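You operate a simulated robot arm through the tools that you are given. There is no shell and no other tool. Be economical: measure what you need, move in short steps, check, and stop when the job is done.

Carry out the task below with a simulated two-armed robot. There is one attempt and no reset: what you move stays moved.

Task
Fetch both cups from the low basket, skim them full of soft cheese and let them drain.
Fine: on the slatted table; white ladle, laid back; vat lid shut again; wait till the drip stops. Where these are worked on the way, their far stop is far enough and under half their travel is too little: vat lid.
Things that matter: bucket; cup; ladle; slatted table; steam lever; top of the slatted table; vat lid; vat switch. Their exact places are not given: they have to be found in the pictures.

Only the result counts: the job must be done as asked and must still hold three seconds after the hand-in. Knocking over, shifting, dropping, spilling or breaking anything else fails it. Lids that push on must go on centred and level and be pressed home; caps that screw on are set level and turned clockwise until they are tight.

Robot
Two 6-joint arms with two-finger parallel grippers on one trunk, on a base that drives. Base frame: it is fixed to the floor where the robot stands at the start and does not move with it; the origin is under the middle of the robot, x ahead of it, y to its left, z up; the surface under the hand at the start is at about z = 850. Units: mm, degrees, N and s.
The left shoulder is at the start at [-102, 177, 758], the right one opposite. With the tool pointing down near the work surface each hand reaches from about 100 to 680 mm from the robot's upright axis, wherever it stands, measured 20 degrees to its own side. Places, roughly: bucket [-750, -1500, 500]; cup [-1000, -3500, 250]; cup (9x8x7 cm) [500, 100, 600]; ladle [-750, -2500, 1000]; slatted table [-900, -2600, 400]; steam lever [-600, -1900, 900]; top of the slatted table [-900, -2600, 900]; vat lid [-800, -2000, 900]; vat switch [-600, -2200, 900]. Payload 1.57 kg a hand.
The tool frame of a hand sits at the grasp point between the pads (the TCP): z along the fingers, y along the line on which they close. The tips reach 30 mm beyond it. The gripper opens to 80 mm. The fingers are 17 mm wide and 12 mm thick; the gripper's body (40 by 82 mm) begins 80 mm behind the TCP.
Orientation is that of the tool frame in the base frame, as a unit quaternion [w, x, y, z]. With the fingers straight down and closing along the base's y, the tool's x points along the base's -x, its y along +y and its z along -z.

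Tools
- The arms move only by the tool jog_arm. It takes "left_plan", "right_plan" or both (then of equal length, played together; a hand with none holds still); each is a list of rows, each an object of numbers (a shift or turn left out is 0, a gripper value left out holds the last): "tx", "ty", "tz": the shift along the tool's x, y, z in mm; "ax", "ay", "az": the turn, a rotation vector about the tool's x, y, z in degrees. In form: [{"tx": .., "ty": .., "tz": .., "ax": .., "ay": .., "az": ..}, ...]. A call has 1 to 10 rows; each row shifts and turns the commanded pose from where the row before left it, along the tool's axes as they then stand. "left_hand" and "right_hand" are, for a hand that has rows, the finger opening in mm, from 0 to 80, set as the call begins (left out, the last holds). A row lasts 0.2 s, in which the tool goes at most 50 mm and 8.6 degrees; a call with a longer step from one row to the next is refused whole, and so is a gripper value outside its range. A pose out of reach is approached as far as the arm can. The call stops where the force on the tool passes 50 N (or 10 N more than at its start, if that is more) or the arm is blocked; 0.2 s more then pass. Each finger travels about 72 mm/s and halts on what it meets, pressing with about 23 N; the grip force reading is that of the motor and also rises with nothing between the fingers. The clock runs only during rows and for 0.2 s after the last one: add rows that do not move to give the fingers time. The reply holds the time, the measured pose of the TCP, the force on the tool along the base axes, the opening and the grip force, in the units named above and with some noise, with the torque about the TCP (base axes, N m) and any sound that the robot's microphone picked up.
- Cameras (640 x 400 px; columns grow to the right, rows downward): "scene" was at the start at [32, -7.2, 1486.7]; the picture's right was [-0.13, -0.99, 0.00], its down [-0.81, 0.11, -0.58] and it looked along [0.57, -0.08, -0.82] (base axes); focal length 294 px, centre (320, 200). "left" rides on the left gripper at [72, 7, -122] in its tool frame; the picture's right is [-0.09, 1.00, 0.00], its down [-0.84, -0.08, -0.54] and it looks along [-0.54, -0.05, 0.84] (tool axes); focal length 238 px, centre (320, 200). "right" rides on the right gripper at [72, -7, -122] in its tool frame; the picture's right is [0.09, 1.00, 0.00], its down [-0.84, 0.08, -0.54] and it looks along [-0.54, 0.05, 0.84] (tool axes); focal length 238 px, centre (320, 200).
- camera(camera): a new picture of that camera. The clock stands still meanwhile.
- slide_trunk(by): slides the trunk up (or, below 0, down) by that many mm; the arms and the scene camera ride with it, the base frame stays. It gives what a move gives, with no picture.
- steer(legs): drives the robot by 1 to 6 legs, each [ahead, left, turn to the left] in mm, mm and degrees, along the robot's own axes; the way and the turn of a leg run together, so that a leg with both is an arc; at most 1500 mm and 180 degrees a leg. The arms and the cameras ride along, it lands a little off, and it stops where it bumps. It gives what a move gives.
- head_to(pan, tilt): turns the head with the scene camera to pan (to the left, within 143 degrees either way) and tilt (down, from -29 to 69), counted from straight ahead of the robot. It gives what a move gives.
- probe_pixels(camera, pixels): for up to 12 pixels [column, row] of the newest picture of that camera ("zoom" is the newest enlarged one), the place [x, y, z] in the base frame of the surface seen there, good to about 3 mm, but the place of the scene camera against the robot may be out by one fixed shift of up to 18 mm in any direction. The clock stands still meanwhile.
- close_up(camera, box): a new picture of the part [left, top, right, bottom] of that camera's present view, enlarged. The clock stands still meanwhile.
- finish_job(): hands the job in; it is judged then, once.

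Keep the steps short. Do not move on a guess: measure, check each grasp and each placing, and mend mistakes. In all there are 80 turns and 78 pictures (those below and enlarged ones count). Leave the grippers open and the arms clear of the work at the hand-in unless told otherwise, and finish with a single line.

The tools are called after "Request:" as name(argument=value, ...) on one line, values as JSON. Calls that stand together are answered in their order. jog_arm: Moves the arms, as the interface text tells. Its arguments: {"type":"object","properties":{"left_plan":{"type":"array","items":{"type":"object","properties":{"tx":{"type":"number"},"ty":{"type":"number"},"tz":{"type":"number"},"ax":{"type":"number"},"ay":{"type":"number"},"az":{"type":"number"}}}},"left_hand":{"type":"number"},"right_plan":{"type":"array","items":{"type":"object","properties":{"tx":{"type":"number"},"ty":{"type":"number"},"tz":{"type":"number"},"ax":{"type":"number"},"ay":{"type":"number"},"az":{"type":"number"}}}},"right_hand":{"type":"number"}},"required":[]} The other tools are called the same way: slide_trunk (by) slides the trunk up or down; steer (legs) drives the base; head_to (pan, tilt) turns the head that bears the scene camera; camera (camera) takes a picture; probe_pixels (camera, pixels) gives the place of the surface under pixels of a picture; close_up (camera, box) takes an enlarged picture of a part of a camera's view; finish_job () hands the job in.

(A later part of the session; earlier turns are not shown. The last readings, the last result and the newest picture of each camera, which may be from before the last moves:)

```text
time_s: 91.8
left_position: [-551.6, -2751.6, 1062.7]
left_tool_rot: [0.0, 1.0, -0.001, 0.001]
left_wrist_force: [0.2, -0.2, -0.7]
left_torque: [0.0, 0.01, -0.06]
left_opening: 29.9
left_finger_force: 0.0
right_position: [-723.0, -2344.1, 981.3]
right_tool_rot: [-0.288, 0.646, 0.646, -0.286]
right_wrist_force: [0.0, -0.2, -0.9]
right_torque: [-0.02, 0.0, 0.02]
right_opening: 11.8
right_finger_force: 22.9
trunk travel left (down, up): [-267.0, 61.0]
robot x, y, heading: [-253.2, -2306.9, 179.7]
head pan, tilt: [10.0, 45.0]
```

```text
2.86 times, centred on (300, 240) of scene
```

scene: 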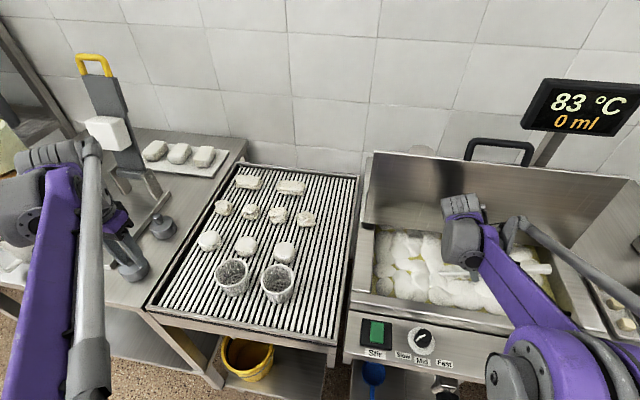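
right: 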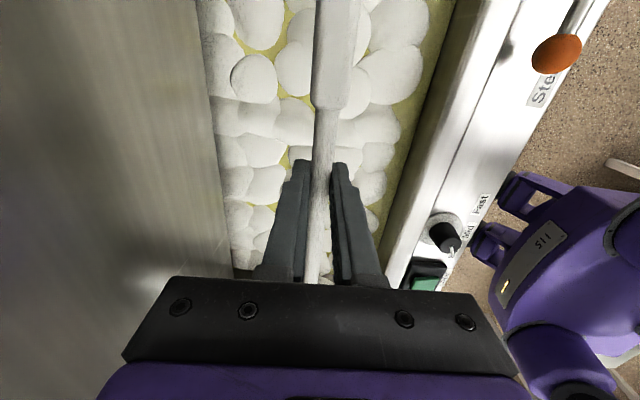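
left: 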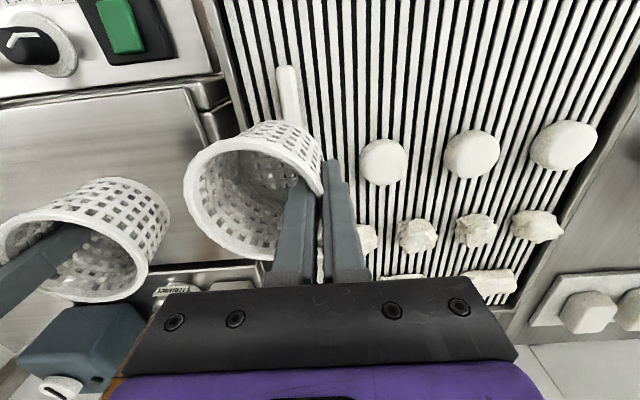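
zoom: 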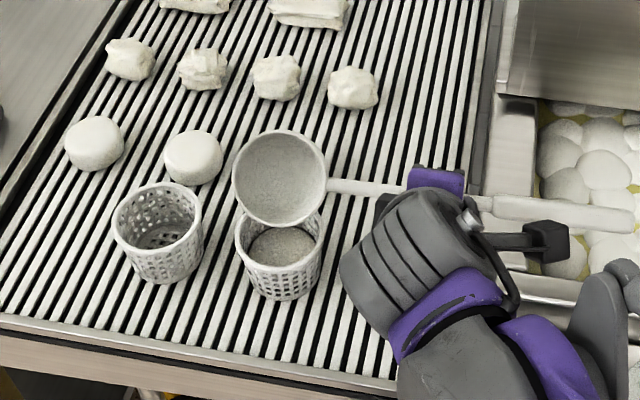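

The bowl is empty, the right cup has a portion in it and nothing lies beside it. I measure its level and roll back.

Request:
probe_pixels(camera="zoom", pixels=[[280, 248], [275, 240], [300, 245], [240, 255], [318, 245], [290, 200]])

Request:
jog_arm(right_plan=[{"ax": -8}, {"ax": -8}, {"ax": -8}, {"ax": -8}, {"ax": -8}, {"ax": -8}, {"tz": -10}, {"tz": -13}])

Request:
jog_arm(right_plan=[{"tx": 40, "ty": -10}, {"tx": 45, "ty": -10}, {"tx": 45, "ty": -15}, {"tx": 45, "ty": -15}, {"tx": 45, "ty": -20}, {"tx": 45, "ty": -20}, {"tx": 45, "ty": -10}, {"tx": 15}, {}])

Request:
close_up(camera="scene", box=[220, 160, 560, 330])

```text
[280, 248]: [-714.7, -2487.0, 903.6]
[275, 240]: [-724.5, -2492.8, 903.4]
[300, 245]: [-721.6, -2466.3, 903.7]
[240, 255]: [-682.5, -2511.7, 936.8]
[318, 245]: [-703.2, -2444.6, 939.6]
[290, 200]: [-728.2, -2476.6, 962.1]
```

```text
time_s: 93.6
left_position: [-552.2, -2752.8, 1062.6]
left_tool_rot: [0.0, 1.0, -0.001, 0.001]
left_wrist_force: [-0.1, 0.3, 0.2]
left_torque: [-0.02, -0.04, -0.03]
left_opening: 30.0
left_finger_force: 0.1
right_position: [-722.2, -2346.1, 1003.9]
right_tool_rot: [0.001, 0.707, 0.707, 0.002]
right_wrist_force: [0.3, -0.4, -0.2]
right_torque: [0.01, -0.03, 0.0]
right_opening: 12.0
right_finger_force: 23.4
trunk travel left (down, up): [-267.0, 61.0]
robot x, y, heading: [-250.0, -2306.1, 179.9]
head pan, tilt: [10.0, 45.0]
```

```text
time_s: 95.6
left_position: [-550.8, -2752.5, 1063.5]
left_tool_rot: [0.0, 1.0, 0.0, 0.001]
left_wrist_force: [0.0, -1.0, -0.7]
left_torque: [0.02, 0.01, -0.04]
left_opening: 29.8
left_finger_force: 0.0
right_position: [-822.4, -2018.2, 1006.5]
right_tool_rot: [-0.001, 0.707, 0.707, 0.001]
right_wrist_force: [-0.1, 0.2, -1.1]
right_torque: [-0.03, 0.0, 0.0]
right_opening: 11.8
right_finger_force: 22.9
trunk travel left (down, up): [-267.0, 61.0]
robot x, y, heading: [-252.0, -2306.7, 179.9]
head pan, tilt: [10.0, 45.0]
```

```text
1.88 times, centred on (390, 245) of scene
```

zoom: 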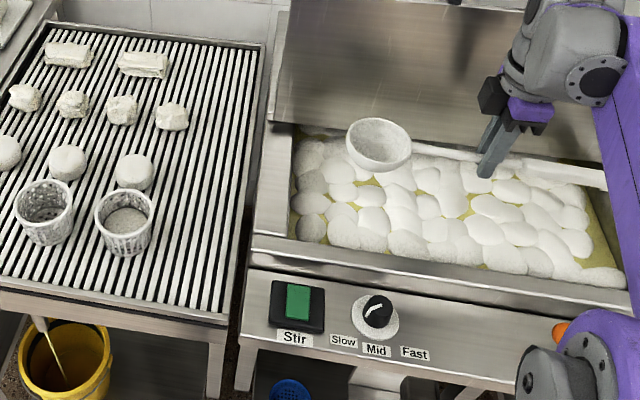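

A portion fills the cup to z 903 (floor 877, rim 937 in the scene scale): nearly half. I scoop a second one in the same way.

Request:
jog_arm(right_plan=[{"ay": 6.25}, {"ay": 6.25}, {"ay": 6.25}, {"ay": 6.25}, {"tx": -14, "tz": 30}, {"tx": -11, "tz": 24}, {"tx": -10, "tz": 22}, {"tx": -10, "tz": 21}, {}])

Request:
jog_arm(right_plan=[{"tx": -22, "tz": -10}, {"tx": -22, "tz": -10}, {"ay": -6.25}, {"ay": -6.25}, {"ay": -6.25}, {"ay": -6.25}, {"tz": -12}, {"tz": -15}, {"tz": -20}, {"tz": -20}])

Request:
jog_arm(right_plan=[{"tz": -20}, {"tz": -17}, {}, {}, {}, {}, {}])

Request:
close_up(camera="scene", box=[220, 160, 560, 330])

```text
time_s: 97.6
left_position: [-551.3, -2751.5, 1062.7]
left_tool_rot: [0.0, 1.0, 0.0, 0.0]
left_wrist_force: [0.0, 0.9, 0.2]
left_torque: [0.0, -0.01, -0.02]
left_opening: 30.1
left_finger_force: 0.0
right_position: [-821.7, -2017.9, 898.3]
right_tool_rot: [-0.154, 0.69, 0.69, 0.155]
right_wrist_force: [-0.8, -0.8, -0.7]
right_torque: [-0.02, -0.01, -0.01]
right_opening: 12.0
right_finger_force: 23.6
trunk travel left (down, up): [-267.0, 61.0]
robot x, y, heading: [-250.0, -2305.1, 179.7]
head pan, tilt: [10.0, 45.0]
```

```text
time_s: 99.8
left_position: [-552.4, -2751.5, 1062.6]
left_tool_rot: [-0.001, 1.0, -0.001, 0.001]
left_wrist_force: [-0.2, -0.3, 0.1]
left_torque: [0.0, 0.01, 0.01]
left_opening: 29.9
left_finger_force: 0.1
right_position: [-821.1, -2068.7, 966.1]
right_tool_rot: [0.0, 0.707, 0.707, 0.001]
right_wrist_force: [0.3, -0.4, -1.9]
right_torque: [-0.01, -0.01, 0.0]
right_opening: 11.7
right_finger_force: 23.1
trunk travel left (down, up): [-267.0, 61.0]
robot x, y, heading: [-248.4, -2308.4, 179.9]
head pan, tilt: [10.0, 45.0]
```

```text
time_s: 101.4
left_position: [-551.1, -2751.4, 1064.1]
left_tool_rot: [0.0, 1.0, -0.001, 0.001]
left_wrist_force: [-0.3, 0.7, -0.4]
left_torque: [-0.03, 0.01, 0.0]
left_opening: 30.0
left_finger_force: 0.1
right_position: [-822.4, -2068.2, 1002.7]
right_tool_rot: [-0.001, 0.708, 0.707, 0.001]
right_wrist_force: [0.1, -0.3, -1.7]
right_torque: [-0.04, -0.02, 0.04]
right_opening: 12.0
right_finger_force: 23.0
trunk travel left (down, up): [-267.0, 61.0]
robot x, y, heading: [-253.0, -2310.0, 179.8]
head pan, tilt: [10.0, 45.0]
```

```text
1.88 times, centred on (390, 245) of scene
```

zoom: 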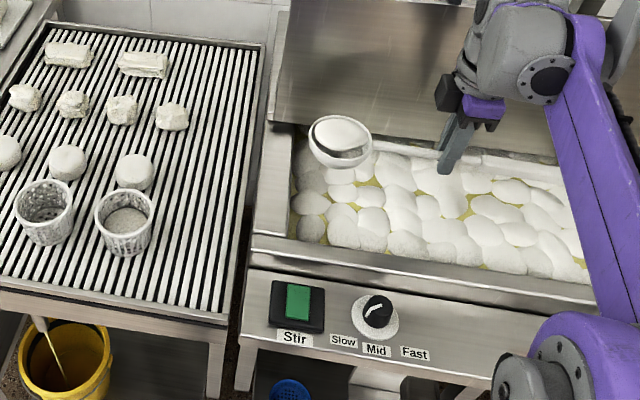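

Loaded. I carry it to the right cup again (hand to (-722,-2345)) and roll in two stages.

Request:
jog_arm(right_plan=[{"tx": -15, "ty": 8}, {"tx": -30, "ty": 12}, {"tx": -35, "ty": 15}, {"tx": -38, "ty": 15}, {"tx": -38, "ty": 15}, {"tx": -38, "ty": 15}, {"tx": -38, "ty": 12}, {"tx": -30, "ty": 8}, {"tx": -15}, {}])

Request:
jog_arm(right_plan=[{"tz": 12}, {"tz": 7}, {"ax": 6}, {"ax": 6}, {"ax": 6}, {"ax": 6}, {"ax": 5}, {}])

Request:
close_up(camera="scene", box=[200, 170, 400, 310])

```text
time_s: 103.6
left_position: [-551.4, -2750.8, 1062.4]
left_tool_rot: [0.0, 1.0, -0.001, 0.0]
left_wrist_force: [-0.2, 0.1, -0.1]
left_torque: [-0.01, 0.0, -0.03]
left_opening: 30.2
left_finger_force: 0.0
right_position: [-722.4, -2345.8, 1001.3]
right_tool_rot: [-0.001, 0.708, 0.706, 0.001]
right_wrist_force: [0.2, -0.2, -1.3]
right_torque: [0.0, 0.03, -0.01]
right_opening: 11.8
right_finger_force: 23.1
trunk travel left (down, up): [-267.0, 61.0]
robot x, y, heading: [-248.9, -2307.9, 179.8]
head pan, tilt: [10.0, 45.0]
```

```text
time_s: 105.4
left_position: [-551.6, -2752.2, 1063.1]
left_tool_rot: [-0.001, 1.0, -0.001, 0.001]
left_wrist_force: [-0.9, 0.7, 0.0]
left_torque: [0.04, -0.03, -0.03]
left_opening: 29.7
left_finger_force: 0.2
right_position: [-723.1, -2346.0, 982.8]
right_tool_rot: [-0.178, 0.685, 0.684, -0.174]
right_wrist_force: [-0.9, 0.1, 0.4]
right_torque: [-0.02, -0.01, 0.01]
right_opening: 11.7
right_finger_force: 23.1
trunk travel left (down, up): [-267.0, 61.0]
robot x, y, heading: [-247.8, -2308.5, 180.2]
head pan, tilt: [10.0, 45.0]
```

```text
2.86 times, centred on (300, 240) of scene
```

zoom: 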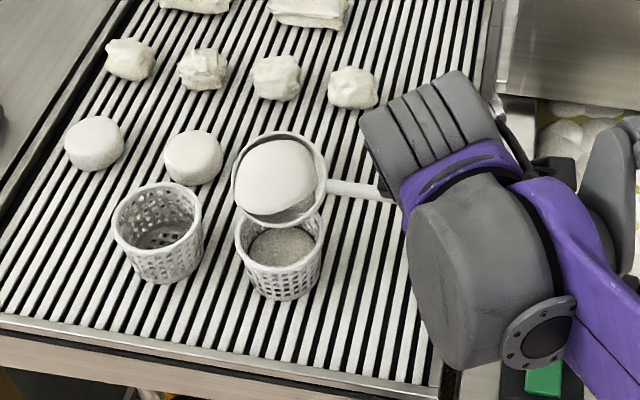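

Still in the bowl at 29°. I roll on to 50°.

Request:
jog_arm(right_plan=[{"ax": 5}, {"ax": 5}, {"ax": 5}, {"ax": 5}, {}, {}])

Request:
close_up(camera="scene", box=[200, 170, 400, 310])

Request:
probe_pixels(camera="zoom", pixels=[[280, 248], [275, 242], [300, 245], [280, 258], [318, 245], [285, 200]])

```text
time_s: 106.8
left_position: [-551.3, -2751.0, 1061.7]
left_tool_rot: [0.0, 1.0, -0.001, 0.001]
left_wrist_force: [0.6, 0.4, -0.4]
left_torque: [0.0, 0.02, 0.0]
left_opening: 30.0
left_finger_force: 0.1
right_position: [-723.4, -2345.7, 982.5]
right_tool_rot: [-0.294, 0.643, 0.644, -0.291]
right_wrist_force: [-0.6, 0.1, -1.3]
right_torque: [0.0, 0.0, 0.01]
right_opening: 12.0
right_finger_force: 22.7
trunk travel left (down, up): [-267.0, 61.0]
robot x, y, heading: [-250.4, -2310.6, 180.3]
head pan, tilt: [10.0, 45.0]
```

```text
2.86 times, centred on (300, 240) of scene
```

zoom: 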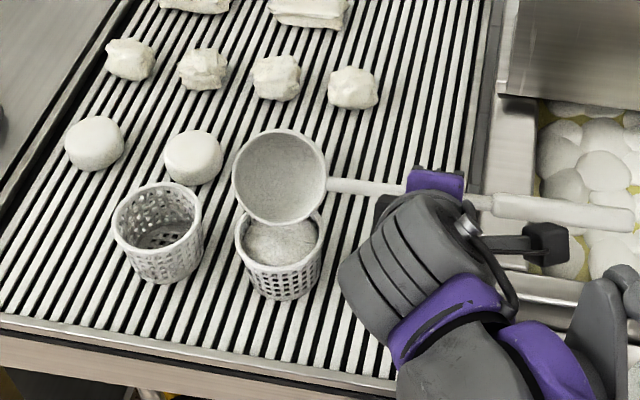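

```text
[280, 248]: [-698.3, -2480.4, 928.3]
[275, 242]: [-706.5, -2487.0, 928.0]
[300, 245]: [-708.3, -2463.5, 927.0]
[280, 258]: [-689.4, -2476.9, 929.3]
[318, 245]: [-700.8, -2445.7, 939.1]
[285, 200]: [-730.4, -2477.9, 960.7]
```

The right cup is at z 928 of 939, nearly full. Now the left cup: back to the vat, next scoop from a slightly different strip (x -845).

Request:
jog_arm(right_plan=[{"ax": -8}, {"ax": -8}, {"ax": -8}, {"ax": -8}, {"ax": -8}, {"ax": -9}, {"tz": -10}, {"tz": -13}])

Request:
jog_arm(right_plan=[{"tx": 40, "ty": -12}, {"tx": 45, "ty": -15}, {"tx": 45, "ty": -18}, {"tx": 45, "ty": -18}, {"tx": 45, "ty": -20}, {"tx": 45, "ty": -20}, {"tx": 45, "ty": -15}, {"tx": 25}, {}])

Request:
jog_arm(right_plan=[{"ay": 6.25}, {"ay": 6.25}, {"ay": 6.25}, {"ay": 6.25}, {"tx": -14, "tz": 30}, {"tx": -11, "tz": 24}, {"tx": -10, "tz": 22}, {"tx": -10, "tz": 21}, {}])

Request:
jog_arm(right_plan=[{"tx": -22, "tz": -10}, {"tx": -22, "tz": -10}, {"ay": -6.25}, {"ay": -6.25}, {"ay": -6.25}, {"ay": -6.25}, {"tz": -12}, {"tz": -15}, {"tz": -20}, {"tz": -20}])

Request:
jog_arm(right_plan=[{"tz": -20}, {"tz": -17}, {}, {}, {}, {}, {}])

Request:
close_up(camera="scene", box=[220, 160, 560, 330])

```text
refused: row 6 steps farther than a row can; nothing moved
```

```text
time_s: 108.8
left_position: [-551.1, -2751.3, 1062.7]
left_tool_rot: [0.0, 1.0, -0.001, 0.0]
left_wrist_force: [0.2, 1.0, 0.1]
left_torque: [0.01, -0.02, -0.02]
left_opening: 29.9
left_finger_force: 0.0
right_position: [-799.8, -2010.2, 1074.1]
right_tool_rot: [-0.295, 0.644, 0.643, -0.291]
right_wrist_force: [-0.3, -0.3, -1.0]
right_torque: [-0.02, 0.01, 0.01]
right_opening: 12.0
right_finger_force: 22.8
trunk travel left (down, up): [-267.0, 61.0]
robot x, y, heading: [-251.1, -2304.9, 179.9]
head pan, tilt: [10.0, 45.0]
```

```text
time_s: 110.8
left_position: [-550.8, -2751.4, 1062.9]
left_tool_rot: [0.0, 1.0, -0.002, 0.001]
left_wrist_force: [0.6, -0.3, -0.2]
left_torque: [-0.01, 0.02, -0.04]
left_opening: 30.0
left_finger_force: 0.0
right_position: [-880.8, -2010.2, 1002.7]
right_tool_rot: [-0.425, 0.692, 0.565, -0.145]
right_wrist_force: [3.0, 0.8, -1.3]
right_torque: [0.08, -0.16, 0.5]
right_opening: 14.3
right_finger_force: 23.3
trunk travel left (down, up): [-267.0, 61.0]
robot x, y, heading: [-249.8, -2308.5, 179.7]
head pan, tilt: [10.0, 45.0]
```

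```text
time_s: 113.0
left_position: [-551.6, -2752.5, 1063.1]
left_tool_rot: [0.0, 1.0, -0.001, 0.002]
left_wrist_force: [0.1, -0.7, 0.5]
left_torque: [-0.01, 0.03, 0.02]
left_opening: 30.1
left_finger_force: 0.0
right_position: [-830.4, -2057.5, 1046.6]
right_tool_rot: [-0.294, 0.643, 0.644, -0.291]
right_wrist_force: [0.8, 0.1, -1.1]
right_torque: [-0.01, -0.04, 0.02]
right_opening: 11.9
right_finger_force: 23.0
trunk travel left (down, up): [-267.0, 61.0]
robot x, y, heading: [-250.3, -2305.5, 179.7]
head pan, tilt: [10.0, 45.0]
```

```text
time_s: 114.6
left_position: [-551.6, -2752.6, 1063.6]
left_tool_rot: [0.0, 1.0, -0.001, 0.001]
left_wrist_force: [-0.3, 0.4, 0.5]
left_torque: [0.0, -0.02, 0.0]
left_opening: 30.2
left_finger_force: 0.1
right_position: [-801.2, -2058.4, 1070.1]
right_tool_rot: [-0.294, 0.644, 0.644, -0.292]
right_wrist_force: [-0.3, -0.6, -1.4]
right_torque: [-0.02, 0.03, 0.0]
right_opening: 12.1
right_finger_force: 22.6
trunk travel left (down, up): [-267.0, 61.0]
robot x, y, heading: [-248.7, -2309.5, 179.7]
head pan, tilt: [10.0, 45.0]
```

```text
1.88 times, centred on (390, 245) of scene
```

zoom: 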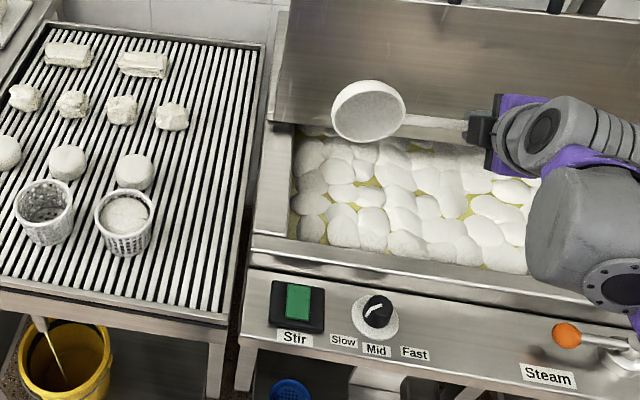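

The first call was refused (9° step) and the rest ran while still rolled; the ladle brushed something lightly but is held and nothing was moved. I roll back to level now, one call at a time.

Request:
jog_arm(right_plan=[{"ax": -8}, {"ax": -8}, {"ax": -8}, {"ax": -8}, {"ax": -8}, {"ax": -8.5}, {}])

Request:
camera(camera="scene")

Request:
close_up(camera="scene", box=[340, 160, 560, 300])

```text
time_s: 116.2
left_position: [-551.3, -2750.8, 1063.4]
left_tool_rot: [-0.001, 1.0, -0.001, 0.001]
left_wrist_force: [-0.4, -0.3, 0.8]
left_torque: [0.0, 0.03, -0.02]
left_opening: 30.0
left_finger_force: 0.1
right_position: [-800.8, -2059.0, 1071.6]
right_tool_rot: [-0.003, 0.708, 0.706, 0.0]
right_wrist_force: [0.4, 0.8, -1.5]
right_torque: [-0.05, 0.0, -0.02]
right_opening: 11.9
right_finger_force: 22.6
trunk travel left (down, up): [-267.0, 61.0]
robot x, y, heading: [-249.2, -2306.0, 179.7]
head pan, tilt: [10.0, 45.0]
```

```text
21 pictures are left
```

scene: 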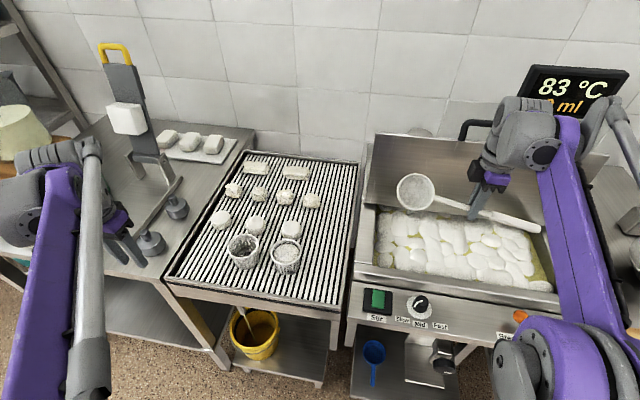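

```text
2.86 times, centred on (450, 230) of scene
```

zoom: 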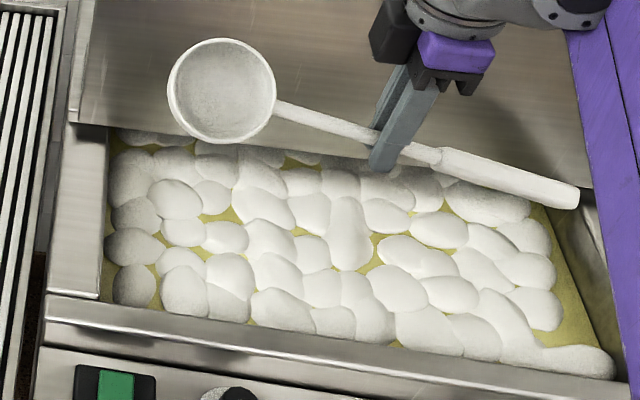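

The ladle may have twisted a little in the grip. I measure rim and handle.

Request:
probe_pixels(camera="zoom", pixels=[[170, 95], [273, 100], [222, 41], [222, 141], [300, 113], [340, 125], [420, 152], [460, 162], [520, 180], [570, 197]])

```text
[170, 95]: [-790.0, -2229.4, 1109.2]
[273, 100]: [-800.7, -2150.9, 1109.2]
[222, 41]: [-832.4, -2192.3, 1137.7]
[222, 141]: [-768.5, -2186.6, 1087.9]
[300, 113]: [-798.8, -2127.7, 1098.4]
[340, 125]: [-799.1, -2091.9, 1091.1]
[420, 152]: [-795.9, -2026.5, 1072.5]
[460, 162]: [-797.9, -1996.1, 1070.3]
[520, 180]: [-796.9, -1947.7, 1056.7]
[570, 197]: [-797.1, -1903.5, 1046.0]
```

The ladle slipped: it is rolled about 38° towards its pouring side and the bowl sits some 10° up. I will lay it on its place on the slats, let it settle level and grip it anew. First carry it back over the table.

Request:
jog_arm(right_plan=[{"tx": -40}, {"tx": -45}, {"tx": -45}, {"tx": -45}, {"tx": -45}, {"tx": -45}, {"tx": -45}, {"tx": -20}, {}])

Request:
jog_arm(right_plan=[{"az": 8.5}, {"az": 8.5}, {"az": 8.5}, {"az": 8.5}, {"az": 8.5}, {"az": 8.5}, {"az": 8.5}, {"az": 8.5}, {"az": 8.5}, {"az": 8.5}])

Request:
jog_arm(right_plan=[{"az": 5}, {"tx": 20, "tz": 20}, {}])

Request:
steer(legs=[[75, 0, 0]])

Request:
close_up(camera="scene", box=[200, 120, 440, 300])

```text
time_s: 118.2
left_position: [-550.8, -2750.6, 1062.9]
left_tool_rot: [0.0, 1.0, 0.0, 0.001]
left_wrist_force: [0.2, 0.4, -0.6]
left_torque: [-0.02, 0.02, 0.03]
left_opening: 30.2
left_finger_force: 0.0
right_position: [-802.1, -2387.7, 1068.5]
right_tool_rot: [-0.004, 0.708, 0.706, -0.001]
right_wrist_force: [-0.2, 0.5, -0.9]
right_torque: [-0.02, -0.03, 0.01]
right_opening: 12.1
right_finger_force: 23.4
trunk travel left (down, up): [-267.0, 61.0]
robot x, y, heading: [-249.9, -2305.6, 179.8]
head pan, tilt: [10.0, 45.0]
```

```text
time_s: 120.4
left_position: [-550.8, -2750.5, 1061.2]
left_tool_rot: [0.0, 1.0, -0.001, 0.001]
left_wrist_force: [-0.2, 0.0, 0.0]
left_torque: [0.03, 0.02, -0.02]
left_opening: 29.8
left_finger_force: 0.0
right_position: [-802.5, -2387.7, 1069.6]
right_tool_rot: [0.0, 0.999, 0.04, -0.004]
right_wrist_force: [-0.7, 0.3, -1.2]
right_torque: [-0.04, -0.01, -0.02]
right_opening: 11.8
right_finger_force: 23.0
trunk travel left (down, up): [-267.0, 61.0]
robot x, y, heading: [-247.5, -2306.6, 179.6]
head pan, tilt: [10.0, 45.0]
```

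```text
time_s: 121.2
left_position: [-551.4, -2752.3, 1062.7]
left_tool_rot: [0.001, 1.0, -0.001, 0.001]
left_wrist_force: [0.7, 0.6, 0.2]
left_torque: [0.01, 0.0, 0.02]
left_opening: 29.6
left_finger_force: 0.2
right_position: [-782.5, -2389.1, 1047.4]
right_tool_rot: [-0.002, 1.0, -0.001, -0.002]
right_wrist_force: [-0.2, 0.2, -0.2]
right_torque: [0.02, -0.05, -0.01]
right_opening: 12.0
right_finger_force: 23.2
trunk travel left (down, up): [-267.0, 61.0]
robot x, y, heading: [-248.1, -2311.4, 180.1]
head pan, tilt: [10.0, 45.0]
```

```text
time_s: 122.3
left_position: [-625.9, -2752.0, 1062.5]
left_tool_rot: [0.0, 1.0, -0.001, 0.001]
left_wrist_force: [0.1, -0.5, -0.2]
left_torque: [-0.03, -0.04, -0.03]
left_opening: 29.8
left_finger_force: 0.0
right_position: [-856.1, -2388.7, 1048.9]
right_tool_rot: [-0.002, 1.0, -0.001, -0.003]
right_wrist_force: [-0.2, -0.1, -0.2]
right_torque: [-0.02, -0.02, 0.03]
right_opening: 11.9
right_finger_force: 23.1
trunk travel left (down, up): [-267.0, 61.0]
robot x, y, heading: [-324.4, -2307.0, 179.8]
head pan, tilt: [10.0, 45.0]
```

```text
2.22 times, centred on (320, 210) of scene
```

zoom: 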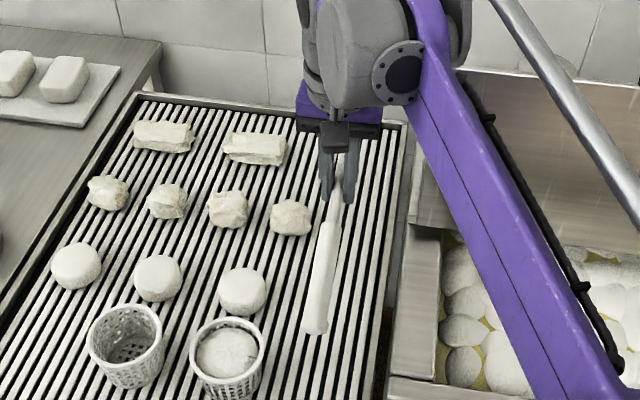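

I lower to 30 mm above the resting height, tilt the hand to bring the bowl level (10° pitch, 20° roll), and look.

Request:
jog_arm(right_plan=[{"tz": 40}, {"tz": 40}, {"tz": 40}, {"ay": 5}, {"ay": 5}, {"ax": -7}, {"ax": -7}, {"ax": -6}, {}])

Request:
close_up(camera="scene", box=[250, 130, 400, 290])

```text
time_s: 124.3
left_position: [-625.2, -2751.6, 1063.4]
left_tool_rot: [0.0, 1.0, -0.001, 0.001]
left_wrist_force: [0.3, 0.0, -0.7]
left_torque: [0.03, 0.01, 0.0]
left_opening: 30.1
left_finger_force: 0.0
right_position: [-857.0, -2387.9, 929.0]
right_tool_rot: [0.171, 0.982, -0.015, 0.082]
right_wrist_force: [-0.2, 0.3, -1.0]
right_torque: [-0.02, 0.01, -0.01]
right_opening: 11.7
right_finger_force: 22.5
trunk travel left (down, up): [-267.0, 61.0]
robot x, y, heading: [-325.0, -2307.7, 179.7]
head pan, tilt: [10.0, 45.0]
```

```text
2.50 times, centred on (325, 210) of scene
```

zoom: 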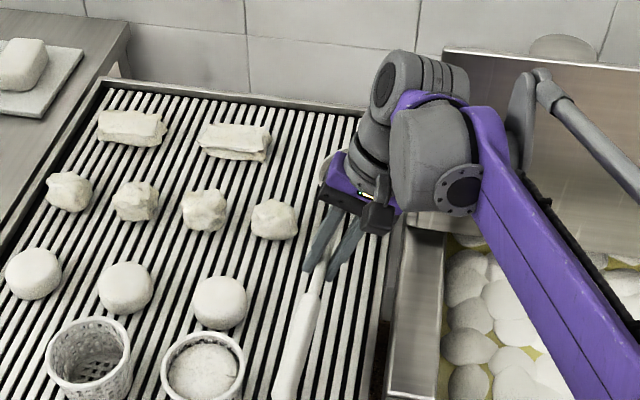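

The hand leans clear of the vat. I lower the last 30 mm in small steps, feeling for contact.

Request:
jog_arm(right_plan=[{"tx": -1.7, "ty": -3.4, "tz": 9.3}, {"tx": -1.7, "ty": -3.4, "tz": 9.3}, {"tx": -0.9, "ty": -1.7, "tz": 4.6}, {}])

Request:
jog_arm(right_plan=[{"tx": -0.9, "ty": -1.7, "tz": 4.6}, {}])

```text
time_s: 125.3
left_position: [-624.1, -2752.8, 1063.0]
left_tool_rot: [0.0, 1.0, 0.0, 0.001]
left_wrist_force: [0.0, -0.8, 0.0]
left_torque: [-0.02, 0.02, -0.01]
left_opening: 30.2
left_finger_force: 0.0
right_position: [-858.7, -2387.5, 904.1]
right_tool_rot: [0.17, 0.982, -0.015, 0.082]
right_wrist_force: [0.6, -0.6, -1.3]
right_torque: [0.01, -0.03, 0.0]
right_opening: 11.9
right_finger_force: 23.2
trunk travel left (down, up): [-267.0, 61.0]
robot x, y, heading: [-322.6, -2306.7, 180.0]
head pan, tilt: [10.0, 45.0]
```

```text
time_s: 125.9
left_position: [-624.6, -2751.8, 1063.0]
left_tool_rot: [0.0, 1.0, -0.001, 0.001]
left_wrist_force: [-0.2, 0.3, 0.3]
left_torque: [-0.01, 0.01, 0.01]
left_opening: 29.9
left_finger_force: 0.1
right_position: [-857.9, -2386.9, 898.7]
right_tool_rot: [0.171, 0.982, -0.016, 0.082]
right_wrist_force: [-0.2, 0.1, -0.9]
right_torque: [0.0, 0.01, -0.01]
right_opening: 12.0
right_finger_force: 23.0
trunk travel left (down, up): [-267.0, 61.0]
robot x, y, heading: [-324.4, -2309.9, 180.1]
head pan, tilt: [10.0, 45.0]
```

Still free. 4 mm more, then release gently.

Request:
jog_arm(right_plan=[{"tx": -0.7, "ty": -1.3, "tz": 3.7}, {}])

Request:
jog_arm(right_plan=[{}, {}], right_hand=20)

Request:
jog_arm(right_plan=[{}, {}, {"tx": 5, "ty": 10, "tz": -28}, {"tz": -30}, {"tz": -30}, {"ax": 7}, {"ax": 7}, {"ax": 6}, {"ay": -5}, {"ay": -5}], right_hand=46)

Request:
camera(camera="right")

```text
time_s: 126.5
left_position: [-625.0, -2751.2, 1063.1]
left_tool_rot: [-0.001, 1.0, -0.001, 0.0]
left_wrist_force: [-0.2, 0.7, -0.1]
left_torque: [-0.02, -0.01, -0.02]
left_opening: 30.0
left_finger_force: 0.1
right_position: [-856.5, -2386.2, 895.7]
right_tool_rot: [0.172, 0.982, -0.016, 0.083]
right_wrist_force: [-2.1, 3.7, 13.6]
right_torque: [-0.06, 0.02, 0.04]
right_opening: 11.9
right_finger_force: 22.3
trunk travel left (down, up): [-267.0, 61.0]
robot x, y, heading: [-322.2, -2308.4, 179.5]
head pan, tilt: [10.0, 45.0]
```

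```text
time_s: 127.1
left_position: [-625.9, -2751.1, 1063.1]
left_tool_rot: [0.0, 1.0, -0.001, 0.001]
left_wrist_force: [0.0, 0.2, 0.6]
left_torque: [-0.01, -0.03, -0.03]
left_opening: 30.2
left_finger_force: 0.0
right_position: [-857.1, -2387.9, 894.8]
right_tool_rot: [0.172, 0.982, -0.015, 0.082]
right_wrist_force: [-2.0, -0.5, 12.4]
right_torque: [0.09, 0.12, 0.0]
right_opening: 15.9
right_finger_force: 0.1
trunk travel left (down, up): [-267.0, 61.0]
robot x, y, heading: [-326.6, -2306.7, 179.7]
head pan, tilt: [10.0, 45.0]
```

```text
time_s: 129.3
left_position: [-625.0, -2752.1, 1062.6]
left_tool_rot: [-0.001, 1.0, -0.001, 0.001]
left_wrist_force: [-0.2, -0.1, 0.4]
left_torque: [0.01, 0.0, 0.02]
left_opening: 30.0
left_finger_force: 0.0
right_position: [-867.8, -2366.5, 979.7]
right_tool_rot: [-0.004, 1.0, -0.001, -0.004]
right_wrist_force: [0.3, -0.1, -0.5]
right_torque: [0.01, 0.0, -0.01]
right_opening: 45.9
right_finger_force: 0.1
trunk travel left (down, up): [-267.0, 61.0]
robot x, y, heading: [-324.3, -2307.3, 179.8]
head pan, tilt: [10.0, 45.0]
```

```text
17 pictures are left
```

right: 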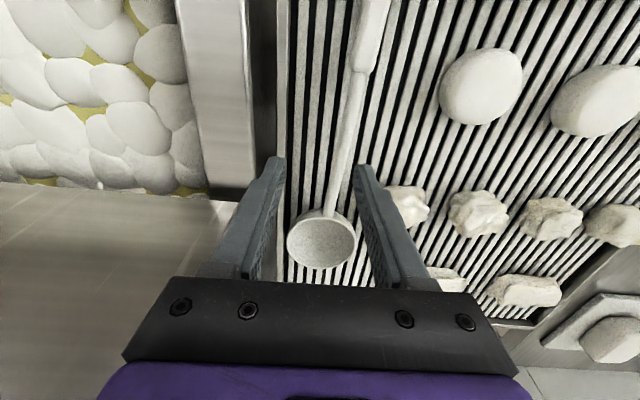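

The ladle lies on the slats again. I measure how it lies.

Request:
probe_pixels(camera="right", pixels=[[289, 245], [355, 240], [322, 212], [322, 268], [322, 245], [335, 190], [345, 140], [351, 100], [342, 150], [350, 150], [365, 50], [375, 10]])

```text
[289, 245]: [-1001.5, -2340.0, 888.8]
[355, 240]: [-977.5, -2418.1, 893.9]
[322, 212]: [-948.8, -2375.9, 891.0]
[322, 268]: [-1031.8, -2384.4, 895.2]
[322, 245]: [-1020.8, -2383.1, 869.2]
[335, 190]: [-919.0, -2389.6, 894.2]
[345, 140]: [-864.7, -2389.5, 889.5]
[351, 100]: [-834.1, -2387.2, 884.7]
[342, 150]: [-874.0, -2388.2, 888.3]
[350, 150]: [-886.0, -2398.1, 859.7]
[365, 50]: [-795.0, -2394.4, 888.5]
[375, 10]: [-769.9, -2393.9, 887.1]
```

It settled level (rim within 5 mm). Handle axis at y -2389 at x -858. I descend and grip it anew.

Request:
jog_arm(right_plan=[{"tx": 10, "ty": 22.5}, {"tz": 30}, {"tz": 30}, {"tz": 28}, {}])

Request:
jog_arm(right_plan=[{}, {}, {}], right_hand=0)

Request:
jog_arm(right_plan=[{"tz": -10}, {"tz": -20}, {"tz": -30}, {"tz": -30, "tx": 20}, {"tz": -20, "tx": 30}, {}])

```text
time_s: 130.5
left_position: [-625.7, -2752.3, 1062.2]
left_tool_rot: [0.0, 1.0, -0.001, 0.0]
left_wrist_force: [-0.6, 0.1, 0.0]
left_torque: [0.0, 0.03, 0.0]
left_opening: 29.8
left_finger_force: 0.1
right_position: [-857.7, -2387.8, 892.1]
right_tool_rot: [-0.001, 1.0, 0.0, -0.003]
right_wrist_force: [0.6, -0.1, 0.2]
right_torque: [0.0, 0.03, -0.04]
right_opening: 45.9
right_finger_force: 0.1
trunk travel left (down, up): [-267.0, 61.0]
robot x, y, heading: [-321.5, -2309.6, 180.0]
head pan, tilt: [10.0, 45.0]
```

```text
time_s: 131.3
left_position: [-625.8, -2750.1, 1062.3]
left_tool_rot: [-0.001, 1.0, -0.001, 0.001]
left_wrist_force: [-0.6, 0.3, -0.4]
left_torque: [0.03, 0.0, -0.02]
left_opening: 30.1
left_finger_force: 0.1
right_position: [-858.7, -2388.3, 891.5]
right_tool_rot: [-0.002, 1.0, -0.001, -0.004]
right_wrist_force: [-0.5, -0.8, -0.4]
right_torque: [0.0, 0.01, 0.02]
right_opening: 11.9
right_finger_force: 22.8
trunk travel left (down, up): [-267.0, 61.0]
robot x, y, heading: [-324.3, -2309.2, 180.1]
head pan, tilt: [10.0, 45.0]
```

```text
time_s: 132.7
left_position: [-625.4, -2751.5, 1062.5]
left_tool_rot: [0.001, 1.0, -0.001, 0.002]
left_wrist_force: [0.5, -0.4, 0.0]
left_torque: [0.04, -0.01, 0.0]
left_opening: 29.9
left_finger_force: 0.0
right_position: [-807.4, -2390.8, 1003.6]
right_tool_rot: [-0.001, 1.0, -0.001, -0.003]
right_wrist_force: [0.1, 0.2, -0.8]
right_torque: [-0.04, -0.01, -0.03]
right_opening: 11.9
right_finger_force: 23.4
trunk travel left (down, up): [-267.0, 61.0]
robot x, y, heading: [-326.1, -2308.1, 180.0]
head pan, tilt: [10.0, 45.0]
```

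Gripped anew at 12 mm. I back off 75 mm again and turn the bowl to -y.

Request:
steer(legs=[[-75, 0, 0]])

Request:
jog_arm(right_plan=[{"az": -8.5, "tx": -10}, {"az": -8.5}, {"az": -8.5}, {"az": -8.5}, {"az": -8.5}, {"az": -8.5}, {"az": -8.5}, {"az": -8.5}, {"az": -8.5}, {"az": -8.5}])

Request:
jog_arm(right_plan=[{"az": -5}, {"tx": 40, "ty": -10}, {"tx": 45, "ty": -10}, {"tx": 45, "ty": -15}, {"tx": 45, "ty": -15}, {"tx": 45, "ty": -15}, {"tx": 45, "ty": -10}, {"tx": 45, "ty": -8}, {"tx": 45}, {"tx": 20}])

Request:
close_up(camera="scene", box=[340, 160, 560, 300])

```text
time_s: 133.7
left_position: [-550.3, -2751.8, 1062.7]
left_tool_rot: [-0.001, 1.0, -0.001, 0.0]
left_wrist_force: [0.2, 0.5, -0.1]
left_torque: [0.02, 0.01, -0.02]
left_opening: 30.1
left_finger_force: 0.1
right_position: [-733.1, -2390.5, 1003.4]
right_tool_rot: [-0.002, 1.0, 0.0, -0.004]
right_wrist_force: [0.2, 0.0, -0.6]
right_torque: [0.02, 0.05, 0.0]
right_opening: 11.9
right_finger_force: 23.1
trunk travel left (down, up): [-267.0, 61.0]
robot x, y, heading: [-249.9, -2308.1, 180.2]
head pan, tilt: [10.0, 45.0]
```

```text
time_s: 135.9
left_position: [-549.7, -2751.8, 1062.5]
left_tool_rot: [0.0, 1.0, -0.001, 0.001]
left_wrist_force: [-1.0, -0.7, -0.3]
left_torque: [0.0, -0.01, 0.0]
left_opening: 30.0
left_finger_force: 0.0
right_position: [-743.6, -2390.4, 1002.7]
right_tool_rot: [-0.004, 0.737, 0.676, -0.001]
right_wrist_force: [0.4, -0.9, -0.4]
right_torque: [-0.04, 0.01, 0.02]
right_opening: 12.1
right_finger_force: 22.6
trunk travel left (down, up): [-267.0, 61.0]
robot x, y, heading: [-250.3, -2308.8, 179.9]
head pan, tilt: [10.0, 45.0]
```

```text
time_s: 138.1
left_position: [-551.7, -2751.7, 1062.4]
left_tool_rot: [0.0, 1.0, -0.002, 0.001]
left_wrist_force: [-0.5, 0.5, 0.7]
left_torque: [-0.02, 0.02, -0.02]
left_opening: 30.1
left_finger_force: 0.0
right_position: [-826.0, -2013.8, 1004.4]
right_tool_rot: [-0.003, 0.707, 0.708, -0.001]
right_wrist_force: [0.6, 0.1, -1.7]
right_torque: [0.02, 0.0, 0.0]
right_opening: 11.7
right_finger_force: 23.1
trunk travel left (down, up): [-267.0, 61.0]
robot x, y, heading: [-248.3, -2308.1, 180.0]
head pan, tilt: [10.0, 45.0]
```

```text
2.86 times, centred on (450, 230) of scene
```

zoom: 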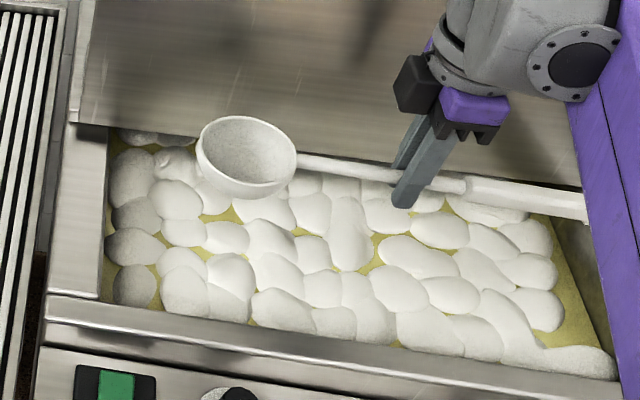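

The bowl is level over the curd. Third scoop, same motion.

Request:
jog_arm(right_plan=[{"ay": 6.25}, {"ay": 6.25}, {"ay": 6.25}, {"ay": 6.25}, {"tx": -14, "tz": 30}, {"tx": -11, "tz": 24}, {"tx": -10, "tz": 22}, {"tx": -9, "tz": 20}, {}])

Request:
jog_arm(right_plan=[{"tx": -22, "tz": -10}, {"tx": -22, "tz": -10}, {"ay": -6.25}, {"ay": -6.25}, {"ay": -6.25}, {"ay": -6.25}, {"tz": -12}, {"tz": -15}, {"tz": -20}, {"tz": -20}])

Request:
jog_arm(right_plan=[{"tz": -20}, {"tz": -17}, {}, {}, {}, {}, {}])

Request:
close_up(camera="scene", box=[200, 160, 520, 330])

```text
time_s: 140.1
left_position: [-551.4, -2751.4, 1062.2]
left_tool_rot: [0.0, 1.0, 0.0, 0.0]
left_wrist_force: [1.4, 0.0, -1.0]
left_torque: [0.01, 0.03, -0.04]
left_opening: 29.9
left_finger_force: 0.1
right_position: [-825.8, -2014.3, 899.5]
right_tool_rot: [-0.156, 0.691, 0.689, 0.152]
right_wrist_force: [-0.8, -0.1, -1.3]
right_torque: [-0.01, 0.04, 0.0]
right_opening: 11.9
right_finger_force: 23.2
trunk travel left (down, up): [-267.0, 61.0]
robot x, y, heading: [-248.0, -2306.9, 180.1]
head pan, tilt: [10.0, 45.0]
```

```text
time_s: 142.3
left_position: [-550.8, -2751.4, 1063.5]
left_tool_rot: [-0.001, 1.0, 0.0, 0.001]
left_wrist_force: [0.0, -0.2, 0.0]
left_torque: [0.01, 0.02, 0.01]
left_opening: 29.9
left_finger_force: 0.2
right_position: [-824.9, -2062.3, 966.5]
right_tool_rot: [-0.003, 0.707, 0.707, -0.002]
right_wrist_force: [-0.5, -0.1, -0.7]
right_torque: [0.05, -0.03, -0.03]
right_opening: 12.1
right_finger_force: 23.0
trunk travel left (down, up): [-267.0, 61.0]
robot x, y, heading: [-245.2, -2309.6, 180.1]
head pan, tilt: [10.0, 45.0]
```

```text
time_s: 143.9
left_position: [-551.0, -2752.0, 1062.6]
left_tool_rot: [0.0, 1.0, -0.001, 0.0]
left_wrist_force: [0.1, -0.5, -0.4]
left_torque: [0.01, -0.01, 0.02]
left_opening: 30.1
left_finger_force: 0.0
right_position: [-824.9, -2063.0, 1001.9]
right_tool_rot: [-0.004, 0.707, 0.707, -0.001]
right_wrist_force: [0.0, -0.6, -0.7]
right_torque: [-0.03, 0.02, 0.03]
right_opening: 12.2
right_finger_force: 23.2
trunk travel left (down, up): [-267.0, 61.0]
robot x, y, heading: [-248.2, -2307.3, 180.1]
head pan, tilt: [10.0, 45.0]
```

```text
2.00 times, centred on (360, 245) of scene
```

zoom: 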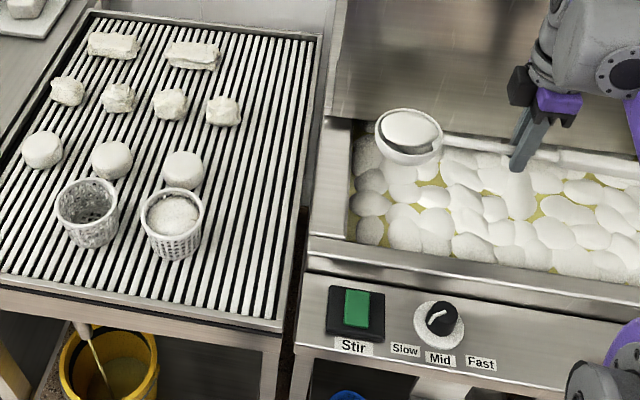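

Loaded. I measure bowl and left cup, and the settled level of the right cup.

Request:
probe_pixels(camera="zoom", pixels=[[378, 138], [441, 142], [409, 111], [402, 155], [59, 210], [117, 210], [92, 229], [88, 182], [172, 212], [172, 236], [143, 212], [203, 212]])

```text
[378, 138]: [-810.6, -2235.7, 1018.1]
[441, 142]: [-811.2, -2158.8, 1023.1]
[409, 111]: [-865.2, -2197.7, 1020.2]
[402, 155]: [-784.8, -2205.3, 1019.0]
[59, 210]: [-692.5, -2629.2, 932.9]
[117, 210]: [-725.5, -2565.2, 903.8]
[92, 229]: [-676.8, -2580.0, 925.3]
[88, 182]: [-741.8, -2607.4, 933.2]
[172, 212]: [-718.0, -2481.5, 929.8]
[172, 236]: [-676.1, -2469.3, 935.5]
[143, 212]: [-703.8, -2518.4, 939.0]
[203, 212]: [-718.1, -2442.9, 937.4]
```

Left cup centre (-707,-2594): the bowl goes 395 mm in -y and 102 mm in +x.

Request:
jog_arm(right_plan=[{"tx": -20, "ty": 6}, {"tx": -35, "ty": 10}, {"tx": -45, "ty": 14}, {"tx": -45, "ty": 15}, {"tx": -48, "ty": 15}, {"tx": -48, "ty": 15}, {"tx": -48, "ty": 14}, {"tx": -45, "ty": 8}, {"tx": -36, "ty": 5}, {"tx": -20}])

Request:
jog_arm(right_plan=[{"tx": -5}, {"tz": 10}, {"tz": 9}, {}])

Request:
close_up(camera="scene", box=[200, 170, 400, 310])

```text
refused: row 5 steps farther than a row can; nothing moved
```

```text
time_s: 144.9
left_position: [-549.8, -2751.3, 1061.9]
left_tool_rot: [0.0, 1.0, -0.001, 0.001]
left_wrist_force: [0.0, -0.2, 0.6]
left_torque: [0.01, 0.03, 0.0]
left_opening: 30.1
left_finger_force: 0.0
right_position: [-824.8, -2066.8, 983.9]
right_tool_rot: [-0.004, 0.707, 0.707, -0.002]
right_wrist_force: [0.5, 0.1, -1.2]
right_torque: [0.0, 0.01, 0.0]
right_opening: 11.8
right_finger_force: 23.2
trunk travel left (down, up): [-267.0, 61.0]
robot x, y, heading: [-245.2, -2311.2, 180.1]
head pan, tilt: [10.0, 45.0]
```

```text
2.86 times, centred on (300, 240) of scene
```

zoom: 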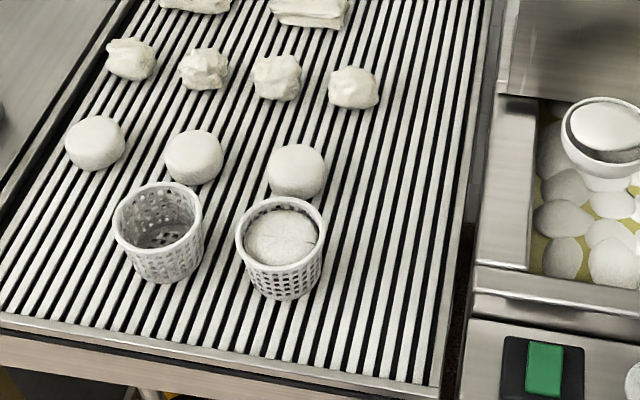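

The step was too long (refused), only the small dip ran; no harm. I redo it in two calls with steps of at most 42 mm, raising first.

Request:
jog_arm(right_plan=[{"tz": -18}, {"tx": -20, "ty": 6}, {"tx": -32, "ty": 12}, {"tx": -38, "ty": 14}, {"tx": -38, "ty": 14}, {"tx": -38, "ty": 14}, {"tx": -38, "ty": 14}, {"tx": -38, "ty": 12}, {"tx": -38, "ty": 8}, {"tx": -38, "ty": 4}])

Request:
jog_arm(right_plan=[{"tx": -36, "ty": 4}, {"tx": -24}, {"tx": -12}, {}])

Request:
jog_arm(right_plan=[{"tz": 10}, {"tz": 9}, {}])

Request:
close_up(camera="scene", box=[200, 170, 400, 310])

```text
time_s: 147.1
left_position: [-550.1, -2751.7, 1061.8]
left_tool_rot: [0.0, 1.0, -0.001, 0.002]
left_wrist_force: [0.0, -0.4, 0.0]
left_torque: [0.02, -0.03, 0.02]
left_opening: 30.0
left_finger_force: 0.1
right_position: [-726.2, -2387.5, 999.5]
right_tool_rot: [-0.004, 0.707, 0.707, -0.002]
right_wrist_force: [1.3, 0.5, -1.5]
right_torque: [0.0, 0.03, -0.01]
right_opening: 11.9
right_finger_force: 23.4
trunk travel left (down, up): [-267.0, 61.0]
robot x, y, heading: [-251.3, -2309.6, 180.3]
head pan, tilt: [10.0, 45.0]
```

```text
time_s: 148.1
left_position: [-551.2, -2752.1, 1062.0]
left_tool_rot: [-0.001, 1.0, -0.001, 0.001]
left_wrist_force: [-0.1, 0.8, -0.9]
left_torque: [0.03, 0.03, 0.01]
left_opening: 30.1
left_finger_force: 0.1
right_position: [-722.2, -2458.1, 998.5]
right_tool_rot: [-0.003, 0.707, 0.707, -0.002]
right_wrist_force: [0.3, -1.1, 0.1]
right_torque: [-0.03, 0.01, 0.02]
right_opening: 11.9
right_finger_force: 23.3
trunk travel left (down, up): [-267.0, 61.0]
robot x, y, heading: [-249.5, -2309.9, 179.9]
head pan, tilt: [10.0, 45.0]
```

```text
time_s: 148.9
left_position: [-550.9, -2751.7, 1062.6]
left_tool_rot: [-0.001, 1.0, -0.001, 0.001]
left_wrist_force: [0.0, -0.3, -0.7]
left_torque: [0.0, 0.03, 0.02]
left_opening: 29.9
left_finger_force: 0.1
right_position: [-722.7, -2457.2, 979.6]
right_tool_rot: [-0.003, 0.707, 0.707, -0.002]
right_wrist_force: [0.2, 0.3, -0.7]
right_torque: [0.01, 0.0, 0.02]
right_opening: 12.0
right_finger_force: 23.4
trunk travel left (down, up): [-267.0, 61.0]
robot x, y, heading: [-249.2, -2311.7, 179.8]
head pan, tilt: [10.0, 45.0]
```

```text
2.86 times, centred on (300, 240) of scene
```

zoom: 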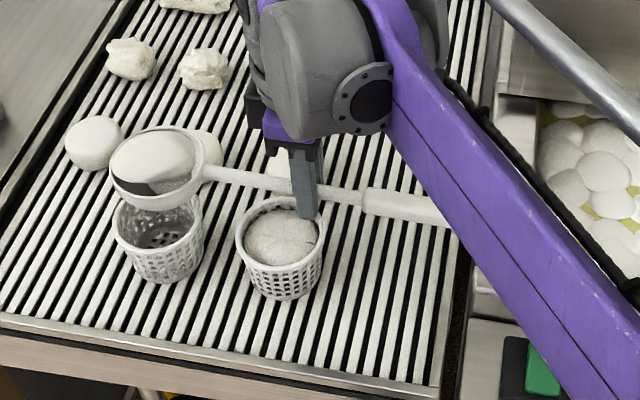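

Well aligned, and the fingers are clear of the right cup. I roll to 49° in steps.

Request:
jog_arm(right_plan=[{"ax": 6}, {"ax": 6}, {"ax": 6}, {"ax": 6}, {"ax": 5}, {"ax": 5}, {"ax": 5}, {"ax": 5}, {"ax": 5}, {}])

Request:
close_up(camera="scene", box=[200, 170, 400, 310])

Request:
probe_pixels(camera="zoom", pixels=[[160, 240], [155, 232], [175, 235], [160, 225], [120, 240]])

```text
time_s: 151.1
left_position: [-551.1, -2751.6, 1061.1]
left_tool_rot: [0.001, 1.0, -0.001, 0.001]
left_wrist_force: [0.1, 0.7, -0.1]
left_torque: [0.0, 0.01, 0.02]
left_opening: 30.1
left_finger_force: 0.1
right_position: [-723.5, -2458.5, 980.9]
right_tool_rot: [-0.296, 0.642, 0.643, -0.295]
right_wrist_force: [-0.3, 0.1, -1.1]
right_torque: [-0.03, 0.01, 0.02]
right_opening: 12.1
right_finger_force: 22.8
trunk travel left (down, up): [-267.0, 61.0]
robot x, y, heading: [-249.4, -2306.8, 179.9]
head pan, tilt: [10.0, 45.0]
```

```text
2.86 times, centred on (300, 240) of scene
```

zoom: 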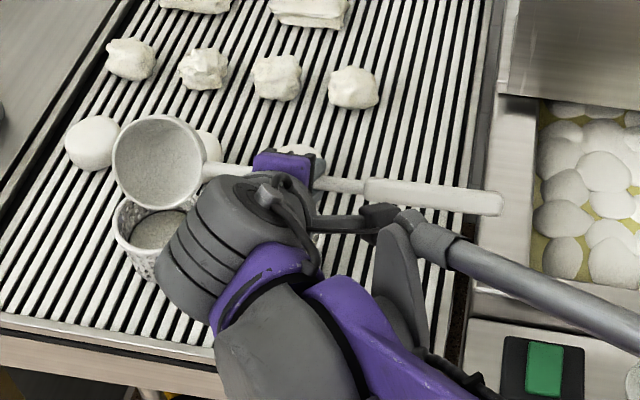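

```text
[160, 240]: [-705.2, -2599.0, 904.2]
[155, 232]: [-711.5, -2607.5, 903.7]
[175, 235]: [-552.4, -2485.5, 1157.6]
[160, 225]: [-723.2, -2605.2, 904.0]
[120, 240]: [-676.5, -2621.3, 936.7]
```

Poured: level z 904, nothing beside it. I roll back and raise.

Request:
jog_arm(right_plan=[{"ax": -8.2}, {"ax": -8.2}, {"ax": -8.2}, {"ax": -8.2}, {"ax": -8.2}, {"ax": -8}, {"tz": -10}, {"tz": -13}])

```text
time_s: 152.9
left_position: [-550.7, -2751.9, 1063.1]
left_tool_rot: [0.0, 1.0, -0.001, 0.001]
left_wrist_force: [-0.5, 0.0, -0.5]
left_torque: [0.02, 0.02, 0.04]
left_opening: 30.0
left_finger_force: 0.1
right_position: [-723.9, -2458.3, 1003.9]
right_tool_rot: [-0.003, 0.707, 0.707, -0.001]
right_wrist_force: [-0.3, 0.4, -1.5]
right_torque: [-0.02, -0.04, -0.02]
right_opening: 11.7
right_finger_force: 22.4
trunk travel left (down, up): [-267.0, 61.0]
robot x, y, heading: [-248.9, -2308.8, 180.0]
head pan, tilt: [10.0, 45.0]
```

Level again. Back to the vat (to (-825,-2015)).

Request:
jog_arm(right_plan=[{"tx": 35, "ty": -4}, {"tx": 45, "ty": -8}, {"tx": 46, "ty": -12}, {"tx": 46, "ty": -12}, {"tx": 46, "ty": -13}, {"tx": 46, "ty": -13}, {"tx": 46, "ty": -13}, {"tx": 46, "ty": -13}, {"tx": 46, "ty": -10}, {"tx": 41, "ty": -3}])

Request:
jog_arm(right_plan=[{"ay": 6.25}, {"ay": 6.25}, {"ay": 6.25}, {"ay": 6.25}, {}])

```text
time_s: 155.1
left_position: [-550.2, -2751.4, 1063.6]
left_tool_rot: [0.0, 1.0, -0.001, 0.001]
left_wrist_force: [-0.8, -0.3, 0.1]
left_torque: [-0.02, 0.02, -0.01]
left_opening: 29.7
left_finger_force: 0.1
right_position: [-823.9, -2012.7, 1006.0]
right_tool_rot: [-0.003, 0.708, 0.707, -0.001]
right_wrist_force: [0.7, -0.2, -0.3]
right_torque: [-0.05, 0.01, 0.01]
right_opening: 11.9
right_finger_force: 23.3
trunk travel left (down, up): [-267.0, 61.0]
robot x, y, heading: [-246.2, -2309.8, 180.1]
head pan, tilt: [10.0, 45.0]
```

```text
time_s: 156.3
left_position: [-550.0, -2751.7, 1063.4]
left_tool_rot: [-0.001, 1.0, 0.0, 0.0]
left_wrist_force: [-0.7, 0.5, 0.5]
left_torque: [-0.03, 0.02, -0.01]
left_opening: 30.0
left_finger_force: 0.0
right_position: [-823.8, -2013.7, 1006.6]
right_tool_rot: [-0.157, 0.691, 0.689, 0.153]
right_wrist_force: [-0.8, -0.4, 0.0]
right_torque: [-0.03, 0.0, -0.02]
right_opening: 11.9
right_finger_force: 23.4
trunk travel left (down, up): [-267.0, 61.0]
robot x, y, heading: [-248.0, -2306.6, 179.9]
head pan, tilt: [10.0, 45.0]
```

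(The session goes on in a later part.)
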